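You operate a simulated robot arm through the tools that you are given. There is no shell and no other tool. Be economical: measure what you need, move in short steps, check, and stop when the job is done.

Carry out the task below with a simulated robot arm. There is one attempt and no reset: what you move stays moved.

TASK
Put one of the lidded pots from the top of the test bench on top of the red paint tin there.
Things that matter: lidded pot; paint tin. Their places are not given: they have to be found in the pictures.

It is judged by the outcome, as a careful person would: the job done as asked, and still so three seconds after it is handed in. It fails if anything else is knocked over, pushed out of place, dropped, spilled or broken.

THE ROBOT
A 6-joint arm with a two-finger parallel gripper, fixed in place. Base frame: the origin is at the foot of the arm, x ahead of it, y to its left, z up; the work surface is at about z = 0. Units: m, rad, N and s.
With the tool pointing down near the work surface it reaches from about 0.14 to 0.58 m from the base axis. Its first joint turns from -1.152 to 1.152 rad. Payload 2.1 kg.
Tool frame: the origin (TCP) lies between the finger pads and is the grasp point; the fingertips stand 0.03 m ahead of it; z points along the fingers, y is the line along which they close. Largest opening 0.094 m; finger width 0.028, thickness 0.01; the body of the gripper, 0.05 by 0.096 m, starts 0.055 m behind the TCP.
Orientation is told as [roll, pitch, yaw] about the base's x, y, z axes, in that order, counted from this pose: with the fingers straight down and closing along the base's y, the tool's x points along the base's -x, its y along +y and its z along -z.

THE INTERFACE
- The arm moves only by the tool step_arm. Its argument "series" is a list that holds one entry, the list of rows, each a list of 7 numbers: the turn, a rotation vector about the tool's x, y, z in rad, then the shift along the tool's x, y, z in m, then the closure, from 0 (fully open) to 1 (shut). In form: [[[ax, ay, az, tx, ty, tz, jaw], ...]]. A call has 1 to 10 rows; each row shifts and turns the commanded pose from where the row before left it, along the tool's axes as they then stand. Rows are played at 5 a second. More than 0.05 m and 0.15 rad between two rows, or a gripper value outside its range, and nothing of the call is played. A pose out of reach is approached as far as the arm can. The call stops where the force on the tool passes 40 N (or 10 N more than at its start, if that is more) or the arm is blocked; 0.2 s more then pass. Each finger travels about 0.072 m/s and halts on what it meets, pressing with about 24 N; the grip force reading is that of the motor and also rises with nothing between the fingers. The clock runs only during rows and for 0.2 s after the last one: add rows that do not move to give the fingers time. It gives the time, the measured TCP pose, the force on the tool (base axes), the opening and the grip force at its end, in the units of the frame above (readings bear some noise), and new pictures: "pictures" is both (left out), scene, wrist or none.
- Cameras (640 x 400 px; columns grow to the right, rows downward): "scene" is fixed at [0.065, -0.3753, 0.4986]; the picture's right is [0.71, -0.70, 0.00], its down [-0.31, -0.31, -0.90] and it looks along [0.63, 0.64, -0.44] (base axes); focal length 374 px, centre (320, 200). "wrist" rides on the gripper at [-0.037, 0, -0.058] in the tool frame; the picture's right is [0.00, -1.00, 0.00], its down [0.97, 0.00, -0.24] and it looks along [0.24, 0.00, 0.97] (tool axes); focal length 218 px, centre (320, 200).
- pixel_to_xyz(camera, pixels): for up to 12 pixels [column, row] of the newest picture of that camera ("zoom" is the newest enlarged one), the place [x, y, z] in the base frame of the surface seen there, good to about 0.002 m. The clock stands still meanwhile.
- zoom(camera, box): a new picture of the part [left, top, right, bottom] of that camera's present view, enlarged. The clock stands still meanwhile.
- finish_job(): hands the job in; it is judged then, once.

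Go step by step. Measure first, check grasps and placings, and put right what went wrong. The budget is 60 turns and 120 pictures, counting those below and the enlarged ones. Unless the task says otherwise, let go and move clear before handing in, and close with one line.

The tools are called after ">>>" as name(argument=value, ...) on one line, values as JSON. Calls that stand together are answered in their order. step_arm: Moves the arm, as the interface text tells. Its arguments: {"type":"object","properties":{"series":{"type":"array","items":{"type":"array","items":{"type":"array","items":{"type":"number"}}}},"pictures":{"type":"string","enum":["both","scene","wrist","none"]}},"required":["series"]} The other tools are called the same way: pixel_to_xyz (camera, pixels) gives the place of the surface under pixels of a picture; zoom (camera, box) takes an enlarged picture of a part of a camera's view; finish_job () hands the job in.

At the start:

```text
time: 0.0
tcp_pos: [0.2173, 0.2694, 0.3107]
tool_rot: [0.001, 0.0, 0.001]
contact_force: [-0.3, 0.0, -0.5]
gripper_width: 0.0938
grasp_force: 0.0
```

scene: 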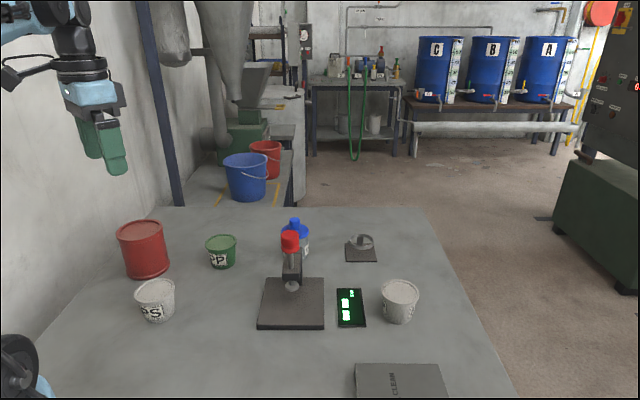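
wrist: 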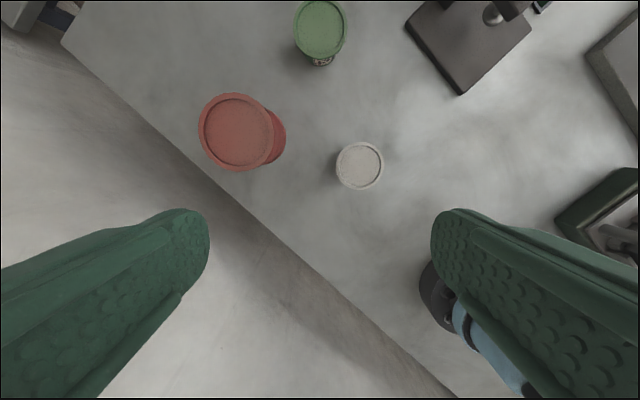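

The scene shows the red tin at about (143,248), a white PS pot at (155,300), a green PP pot at (221,251) and a white pot at (398,300). I'll measure the tin and the pots.

>>> pixel_to_xyz(camera="wrist", pixels=[[235, 131], [200, 131], [270, 131], [235, 97], [235, 168], [360, 166], [337, 166], [383, 166], [360, 144], [360, 188], [320, 28], [400, 166]])

>>> zoom(camera="scene", box=[90, 200, 290, 340])

>>> zoom(camera="wrist", box=[180, 80, 400, 210])

```text
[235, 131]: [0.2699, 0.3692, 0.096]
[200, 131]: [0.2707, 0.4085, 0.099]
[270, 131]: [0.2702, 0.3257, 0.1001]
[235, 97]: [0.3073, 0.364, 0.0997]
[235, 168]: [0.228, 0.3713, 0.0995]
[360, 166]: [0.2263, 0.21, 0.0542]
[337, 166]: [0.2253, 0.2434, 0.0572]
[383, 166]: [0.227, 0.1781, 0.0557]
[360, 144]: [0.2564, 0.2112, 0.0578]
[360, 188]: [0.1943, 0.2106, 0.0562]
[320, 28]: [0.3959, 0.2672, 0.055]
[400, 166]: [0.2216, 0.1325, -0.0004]
```

```text
2.86 times, centred on (190, 270) of scene
```

zoom: 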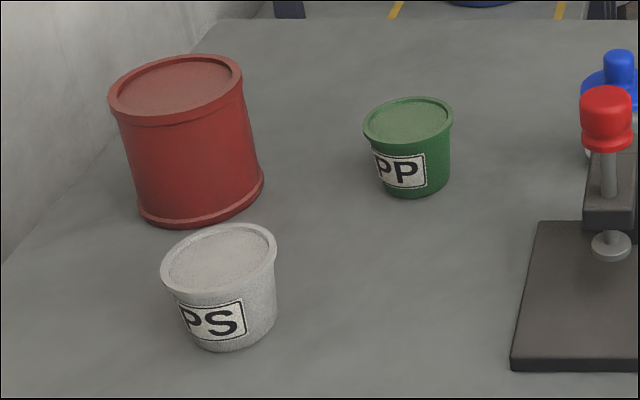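

```text
2.91 times, centred on (290, 145) of wrist
```

zoom: 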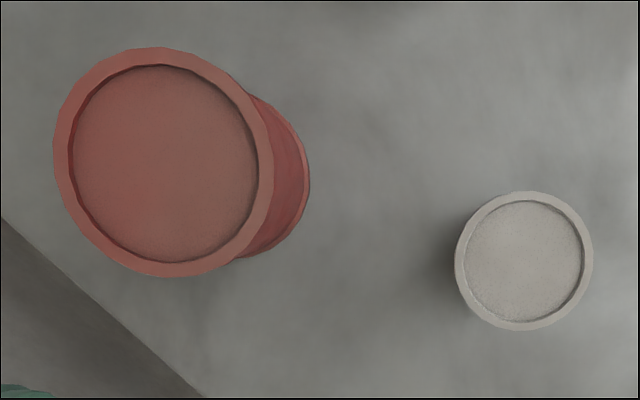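

The PS pot is centred near (0.226, 0.211) with its top at z 0.057. The tin is near (0.268, 0.367) with its rim at 0.0995. Next I'll check the walls around the tin, compare the other white pot, and look at the PS lid up close.

>>> pixel_to_xyz(camera="scene", pixels=[[90, 200], [60, 260], [120, 190], [143, 228], [155, 290], [137, 283], [174, 283], [155, 318], [143, 272], [40, 150]])

>>> zoom(camera="scene", box=[340, 260, 460, 340])

>>> zoom(camera="scene", box=[115, 265, 195, 330])

```text
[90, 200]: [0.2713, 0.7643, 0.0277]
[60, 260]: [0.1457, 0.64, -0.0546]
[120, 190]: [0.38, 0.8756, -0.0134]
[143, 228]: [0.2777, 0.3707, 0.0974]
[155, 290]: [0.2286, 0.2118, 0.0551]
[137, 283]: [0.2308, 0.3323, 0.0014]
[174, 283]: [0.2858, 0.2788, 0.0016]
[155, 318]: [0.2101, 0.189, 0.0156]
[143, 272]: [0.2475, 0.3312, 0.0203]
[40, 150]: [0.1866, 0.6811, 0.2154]
```

```text
5.00 times, centred on (400, 300) of scene
```

zoom: 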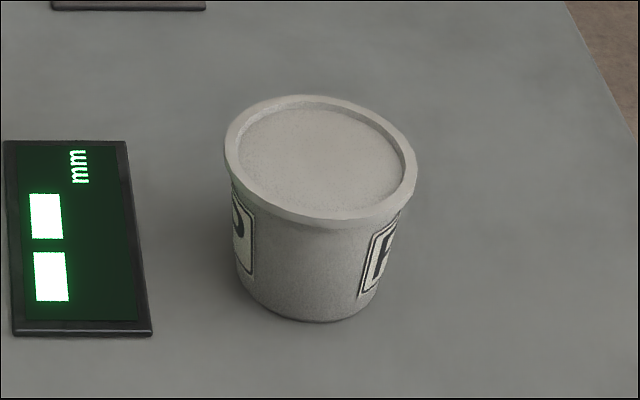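

```text
6.15 times, centred on (155, 298) of scene
```

zoom: 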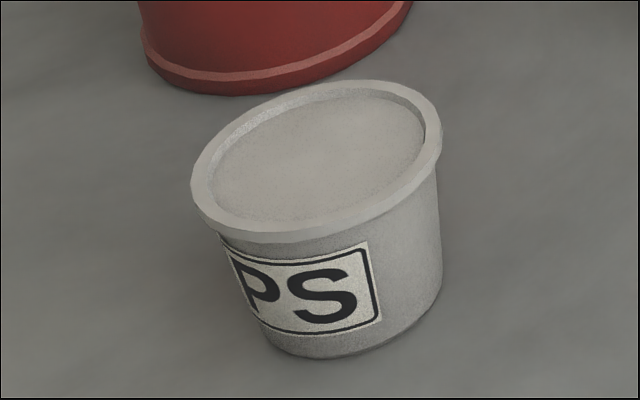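

All the pots look alike and the wall is well clear, so I'll use the PS pot. I'm moving above it and stopping with the fingertips above the lid.

>>> step_arm(series=[[[0, 0, 0, -0.0045, -0.03, 0, 0], [0, 0, 0, -0.0045, -0.0285, 0, 0], [0, 0, 0, 0, 0, 0.045, 0], [0, 0, 0, 0, 0, 0.045, 0], [0, 0, 0, 0, 0, 0.045, 0], [0, 0, 0, 0, 0, 0.045, 0], [0, 0, 0, 0, 0, 0, 0], [0, 0, 0, 0, 0, 0, 0]]])

```text
time: 1.8
tcp_pos: [0.2257, 0.2118, 0.1293]
tool_rot: [0.001, 0.001, -0.002]
contact_force: [0.6, 0.0, 0.5]
gripper_width: 0.0941
grasp_force: 0.2
```

scene: 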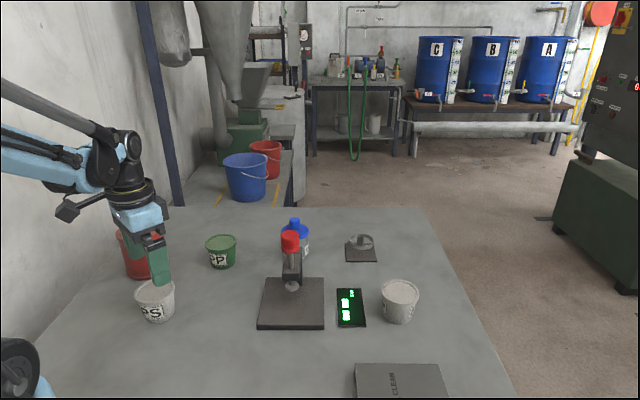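
wrist: 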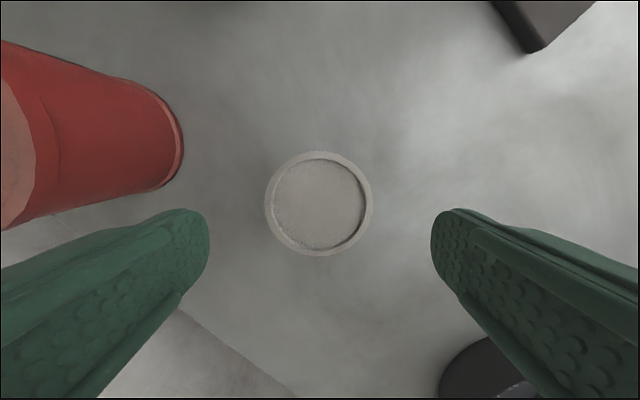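

The pot sits centred between the fingers, with its lid at (318,203). I'm descending to z 0.042 and closing.

>>> step_arm(series=[[[0, 0, 0, 0, 0, 0.03, 0], [0, 0, 0, 0, 0, 0.03, 0], [0, 0, 0, 0, 0, 0.027, 0], [0, 0, 0, 0, 0, 0, 0], [0, 0, 0, 0, 0, 0, 0.3], [0, 0, 0, 0, 0, 0, 0.6], [0, 0, 0, 0, 0, 0, 0.8], [0, 0, 0, 0, 0, 0, 0.8], [0, 0, 0, 0, 0, 0, 0.8]]])

```text
time: 3.8
tcp_pos: [0.2256, 0.2095, 0.0448]
tool_rot: [0.001, 0.001, -0.001]
contact_force: [-0.5, 0.6, 0.2]
gripper_width: 0.0663
grasp_force: 24.3
```

scene: 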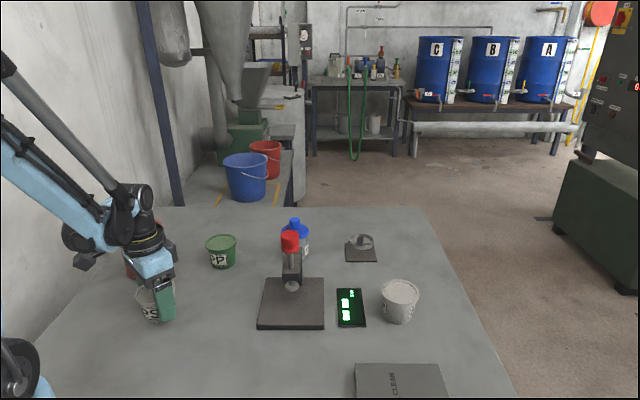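
wrist: 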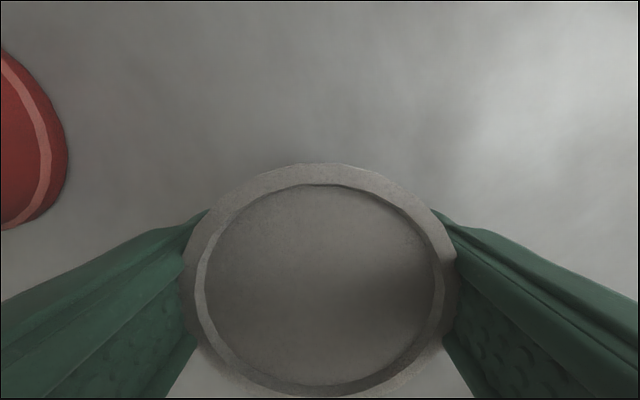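

The pads hold the lid rim at a 0.066 m opening with a 24 N grip. I'll lift straight up and check that it holds.

>>> step_arm(series=[[[0, 0, 0, 0, 0, -0.01, 0.8], [0, 0, 0, 0, 0, -0.02, 0.8], [0, 0, 0, 0, 0, -0.04, 0.8], [0, 0, 0, 0, 0, -0.04, 0.8], [0, 0, 0, 0, 0, -0.03, 0.8], [0, 0, 0, 0, 0, 0, 0.8], [0, 0, 0, 0, 0, 0, 0.8]]])

>>> zoom(camera="scene", box=[70, 180, 230, 340])

```text
time: 5.4
tcp_pos: [0.2276, 0.2113, 0.1854]
tool_rot: [0.002, 0.0, 0.001]
contact_force: [0.4, -0.2, -1.5]
gripper_width: 0.0661
grasp_force: 24.3
```

scene: 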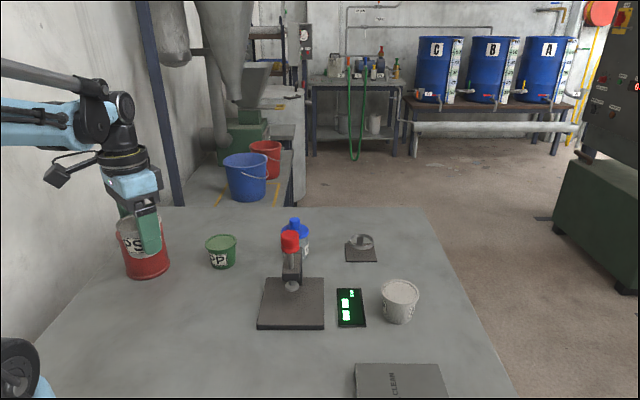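
wrist: 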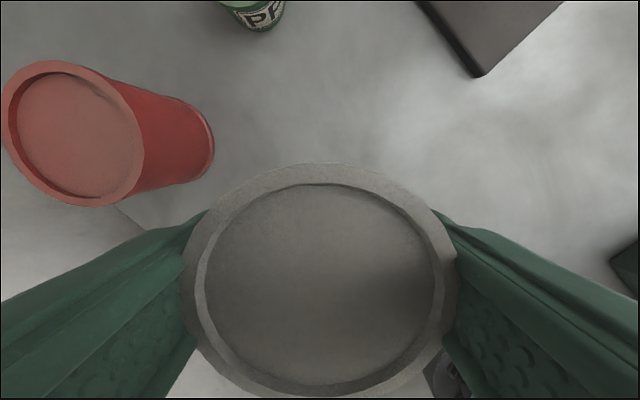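

```text
2.50 times, centred on (150, 260) of scene
```

zoom: 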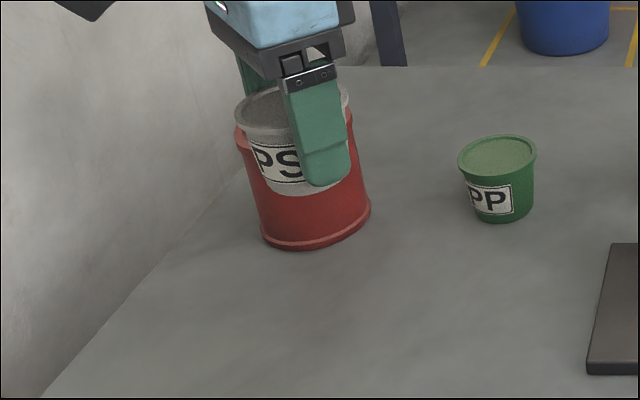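

The pot came up with the gripper, and its bottom is at about z 0.141, clear of the rim. I'll measure the tin rim once more in the wrist picture.

>>> pixel_to_xyz(camera="wrist", pixels=[[6, 120], [140, 155], [68, 66], [90, 202], [20, 85], [118, 90], [30, 180], [80, 135], [134, 180]])

```text
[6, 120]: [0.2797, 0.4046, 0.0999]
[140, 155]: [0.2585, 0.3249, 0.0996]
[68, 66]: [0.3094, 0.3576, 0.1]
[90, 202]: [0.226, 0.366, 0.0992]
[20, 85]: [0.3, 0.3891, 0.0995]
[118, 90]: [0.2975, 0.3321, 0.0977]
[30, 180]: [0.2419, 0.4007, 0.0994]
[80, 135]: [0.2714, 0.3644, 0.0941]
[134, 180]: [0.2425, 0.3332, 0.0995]
```

The tin's centre is about (0.268, 0.366). I'm carrying the pot over it at this height.

>>> step_arm(series=[[[0, 0, 0, -0.007, 0.026, 0, 0.8], [0, 0, 0, -0.007, 0.026, 0, 0.8], [0, 0, 0, -0.007, 0.026, 0, 0.8], [0, 0, 0, -0.007, 0.026, 0, 0.8], [0, 0, 0, -0.007, 0.026, 0, 0.8], [0, 0, 0, -0.0065, 0.025, 0, 0.8], [0, 0, 0, 0, 0, 0, 0.8], [0, 0, 0, 0, 0, 0, 0.8]]])

>>> zoom(camera="scene", box=[70, 130, 230, 290])

```text
time: 7.2
tcp_pos: [0.266, 0.3667, 0.1818]
tool_rot: [0.0, 0.001, -0.001]
contact_force: [0.0, 0.0, 0.1]
gripper_width: 0.0659
grasp_force: 23.6
```

scene: 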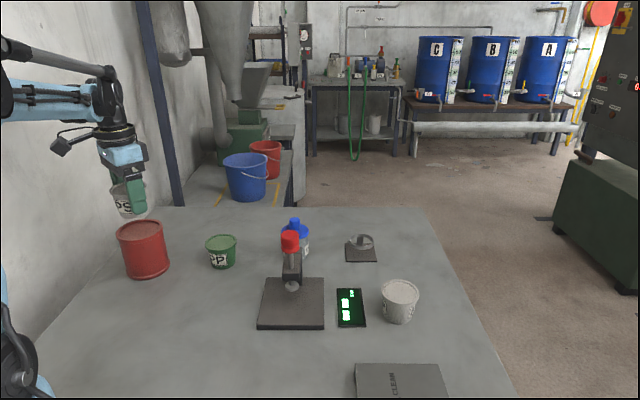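
wrist: 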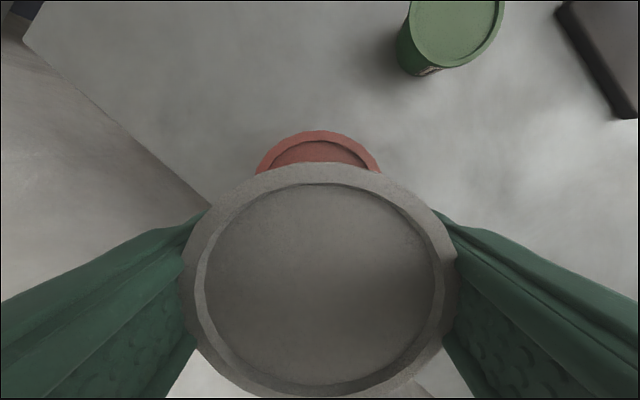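

```text
2.50 times, centred on (150, 210) of scene
```

zoom: 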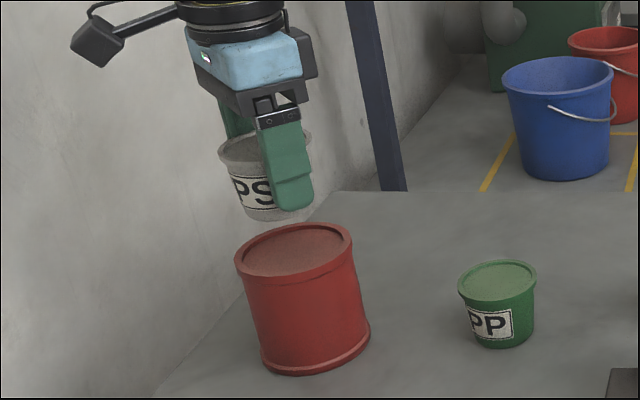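

The tin is centred under the pot, with its arc centred at column 317. I'm lowering 0.038 m and then will go in small steps.

>>> step_arm(series=[[[0, 0, 0, -0.001, 0, 0.015, 0.8], [0, 0, 0, 0, 0, 0.013, 0.8], [0, 0, 0, 0, 0, 0.008, 0.8], [0, 0, 0, 0, 0, 0.002, 0.8], [0, 0, 0, 0, 0, 0, 0.8], [0, 0, 0, 0, 0, 0, 0.8]]])

>>> zoom(camera="scene", box=[90, 170, 200, 280])

```text
time: 8.6
tcp_pos: [0.2697, 0.3653, 0.1446]
tool_rot: [0.0, 0.0, 0.0]
contact_force: [0.1, 0.7, -0.8]
gripper_width: 0.0663
grasp_force: 23.8
```

scene: 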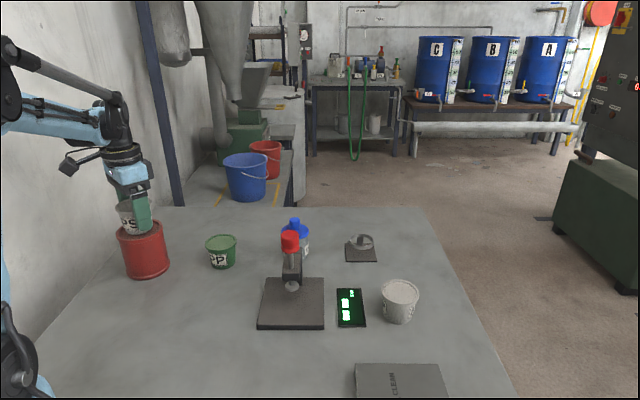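
wrist: 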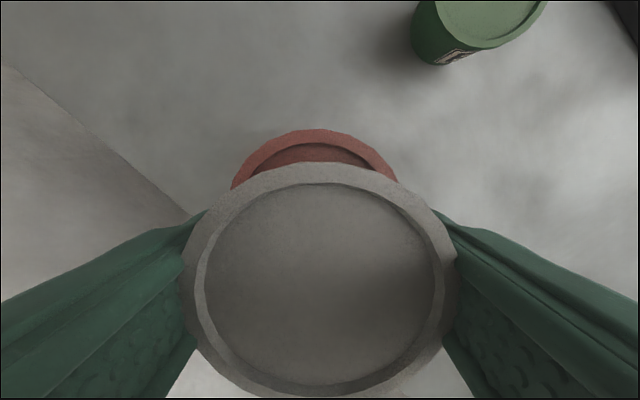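

```text
3.64 times, centred on (145, 225) of scene
```

zoom: 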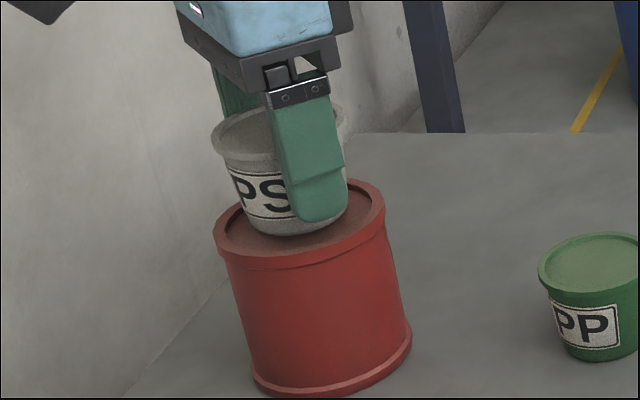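

The pot's bottom is just above the lid and inside the rim. I'm lowering in 1.5 mm steps and watching the force.

>>> step_arm(series=[[[0, 0, 0, 0, 0, 0.0015, 0.8], [0, 0, 0, 0, 0, 0.0015, 0.8], [0, 0, 0, 0, 0, 0.0015, 0.8], [0, 0, 0, 0, 0, 0, 0.8]]], pictures="none")

>>> zoom(camera="scene", box=[90, 170, 200, 280])

```text
time: 9.6
tcp_pos: [0.269, 0.3656, 0.1415]
tool_rot: [0.0, -0.001, 0.0]
contact_force: [0.9, 1.1, 18.5]
gripper_width: 0.0661
grasp_force: 24.4
```

```text
3.64 times, centred on (145, 225) of scene
```

zoom: 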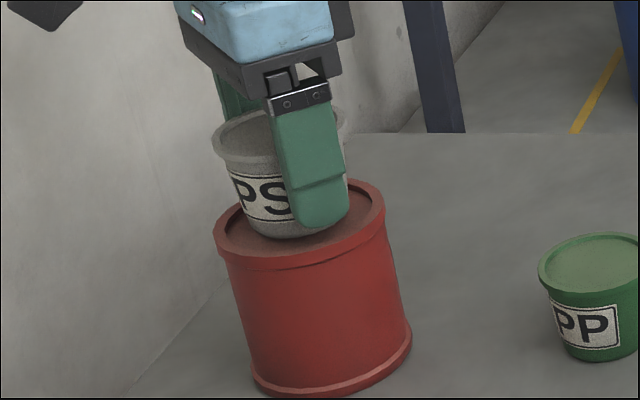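

The force reads 18.5 N, so the pot is resting on the tin lid. The fingertips are at about z 0.111, clear of the rim. I'll ease off the pressure and open slowly.

>>> step_arm(series=[[[0, 0, 0, 0, 0, -0.0012, 0.8], [0, 0, 0, 0, 0, 0, 0.8], [0, 0, 0, 0, 0, 0, 0.25], [0, 0, 0, 0, 0, 0, 0.15], [0, 0, 0, 0, 0, 0, 0.05], [0, 0, 0, 0, 0, 0, 0], [0, 0, 0, 0, 0, 0, 0], [0, 0, 0, 0, 0, 0, 0]]])

>>> zoom(camera="scene", box=[90, 170, 200, 280])

```text
time: 11.4
tcp_pos: [0.2685, 0.3649, 0.1418]
tool_rot: [-0.001, 0.001, 0.0]
contact_force: [0.6, -0.6, 0.0]
gripper_width: 0.094
grasp_force: 0.1
```

scene: 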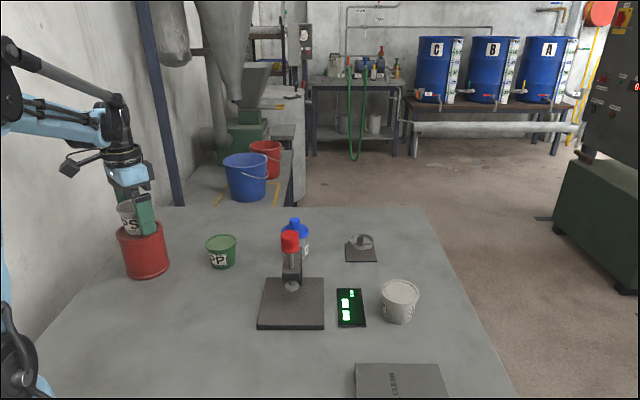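
wrist: 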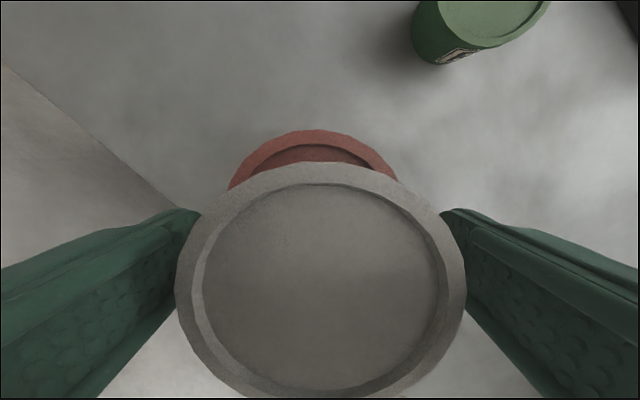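

```text
3.64 times, centred on (145, 225) of scene
```

zoom: 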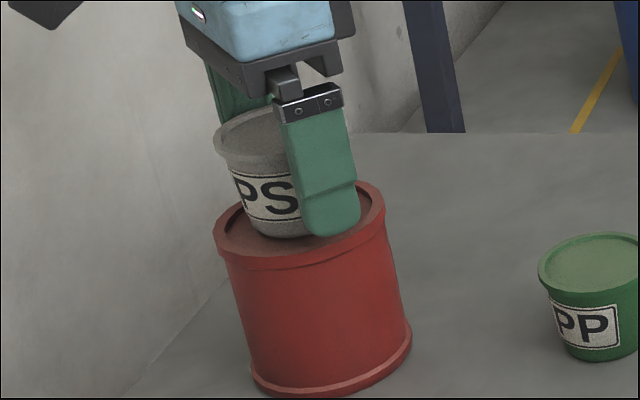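

The fingers are fully open on both sides of the lid and the force is zero. I'm retreating straight up.

>>> step_arm(series=[[[0, 0, 0, 0, 0, -0.02, 0], [0, 0, 0, 0, 0, -0.03, 0], [0, 0, 0, 0, 0, -0.04, 0], [0, 0, 0, 0, 0, -0.04, 0], [0, 0, 0, 0, 0, -0.02, 0], [0, 0, 0, 0, 0, 0, 0], [0, 0, 0, 0, 0, 0, 0]]])

>>> zoom(camera="scene", box=[90, 170, 200, 280])

```text
time: 13.0
tcp_pos: [0.2702, 0.3659, 0.2938]
tool_rot: [0.0, -0.002, 0.001]
contact_force: [-0.6, -0.8, 0.1]
gripper_width: 0.094
grasp_force: 0.0
```

scene: 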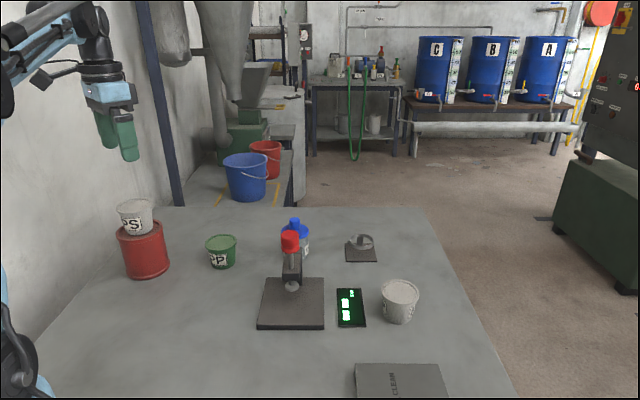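
wrist: 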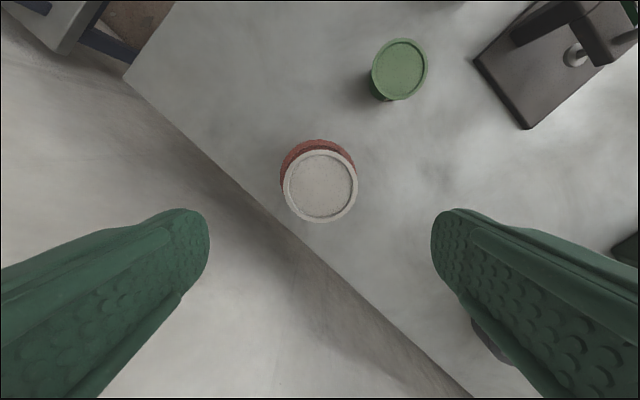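

```text
3.64 times, centred on (145, 225) of scene
```

zoom: 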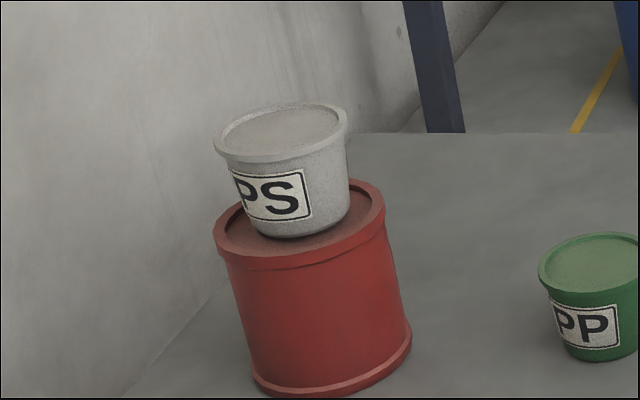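

The PS pot stands upright on the tin and nothing else has moved. I'll do a quick check that it's centred and level.

>>> pixel_to_xyz(camera="wrist", pixels=[[286, 186], [355, 186], [320, 153], [320, 219]])

```text
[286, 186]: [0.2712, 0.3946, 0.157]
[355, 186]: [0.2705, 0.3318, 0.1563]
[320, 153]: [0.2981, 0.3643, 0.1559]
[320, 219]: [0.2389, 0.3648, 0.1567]
```

The pot's lid is level, all points at z 0.156–0.157. It's centred at (0.269, 0.364), over the tin's centre, so I'm handing it in.

>>> finish_job()

```text
The job is handed in.
```

The PS lidded pot is standing upright and centred on top of the red paint tin; the gripper is clear, and nothing else was moved.
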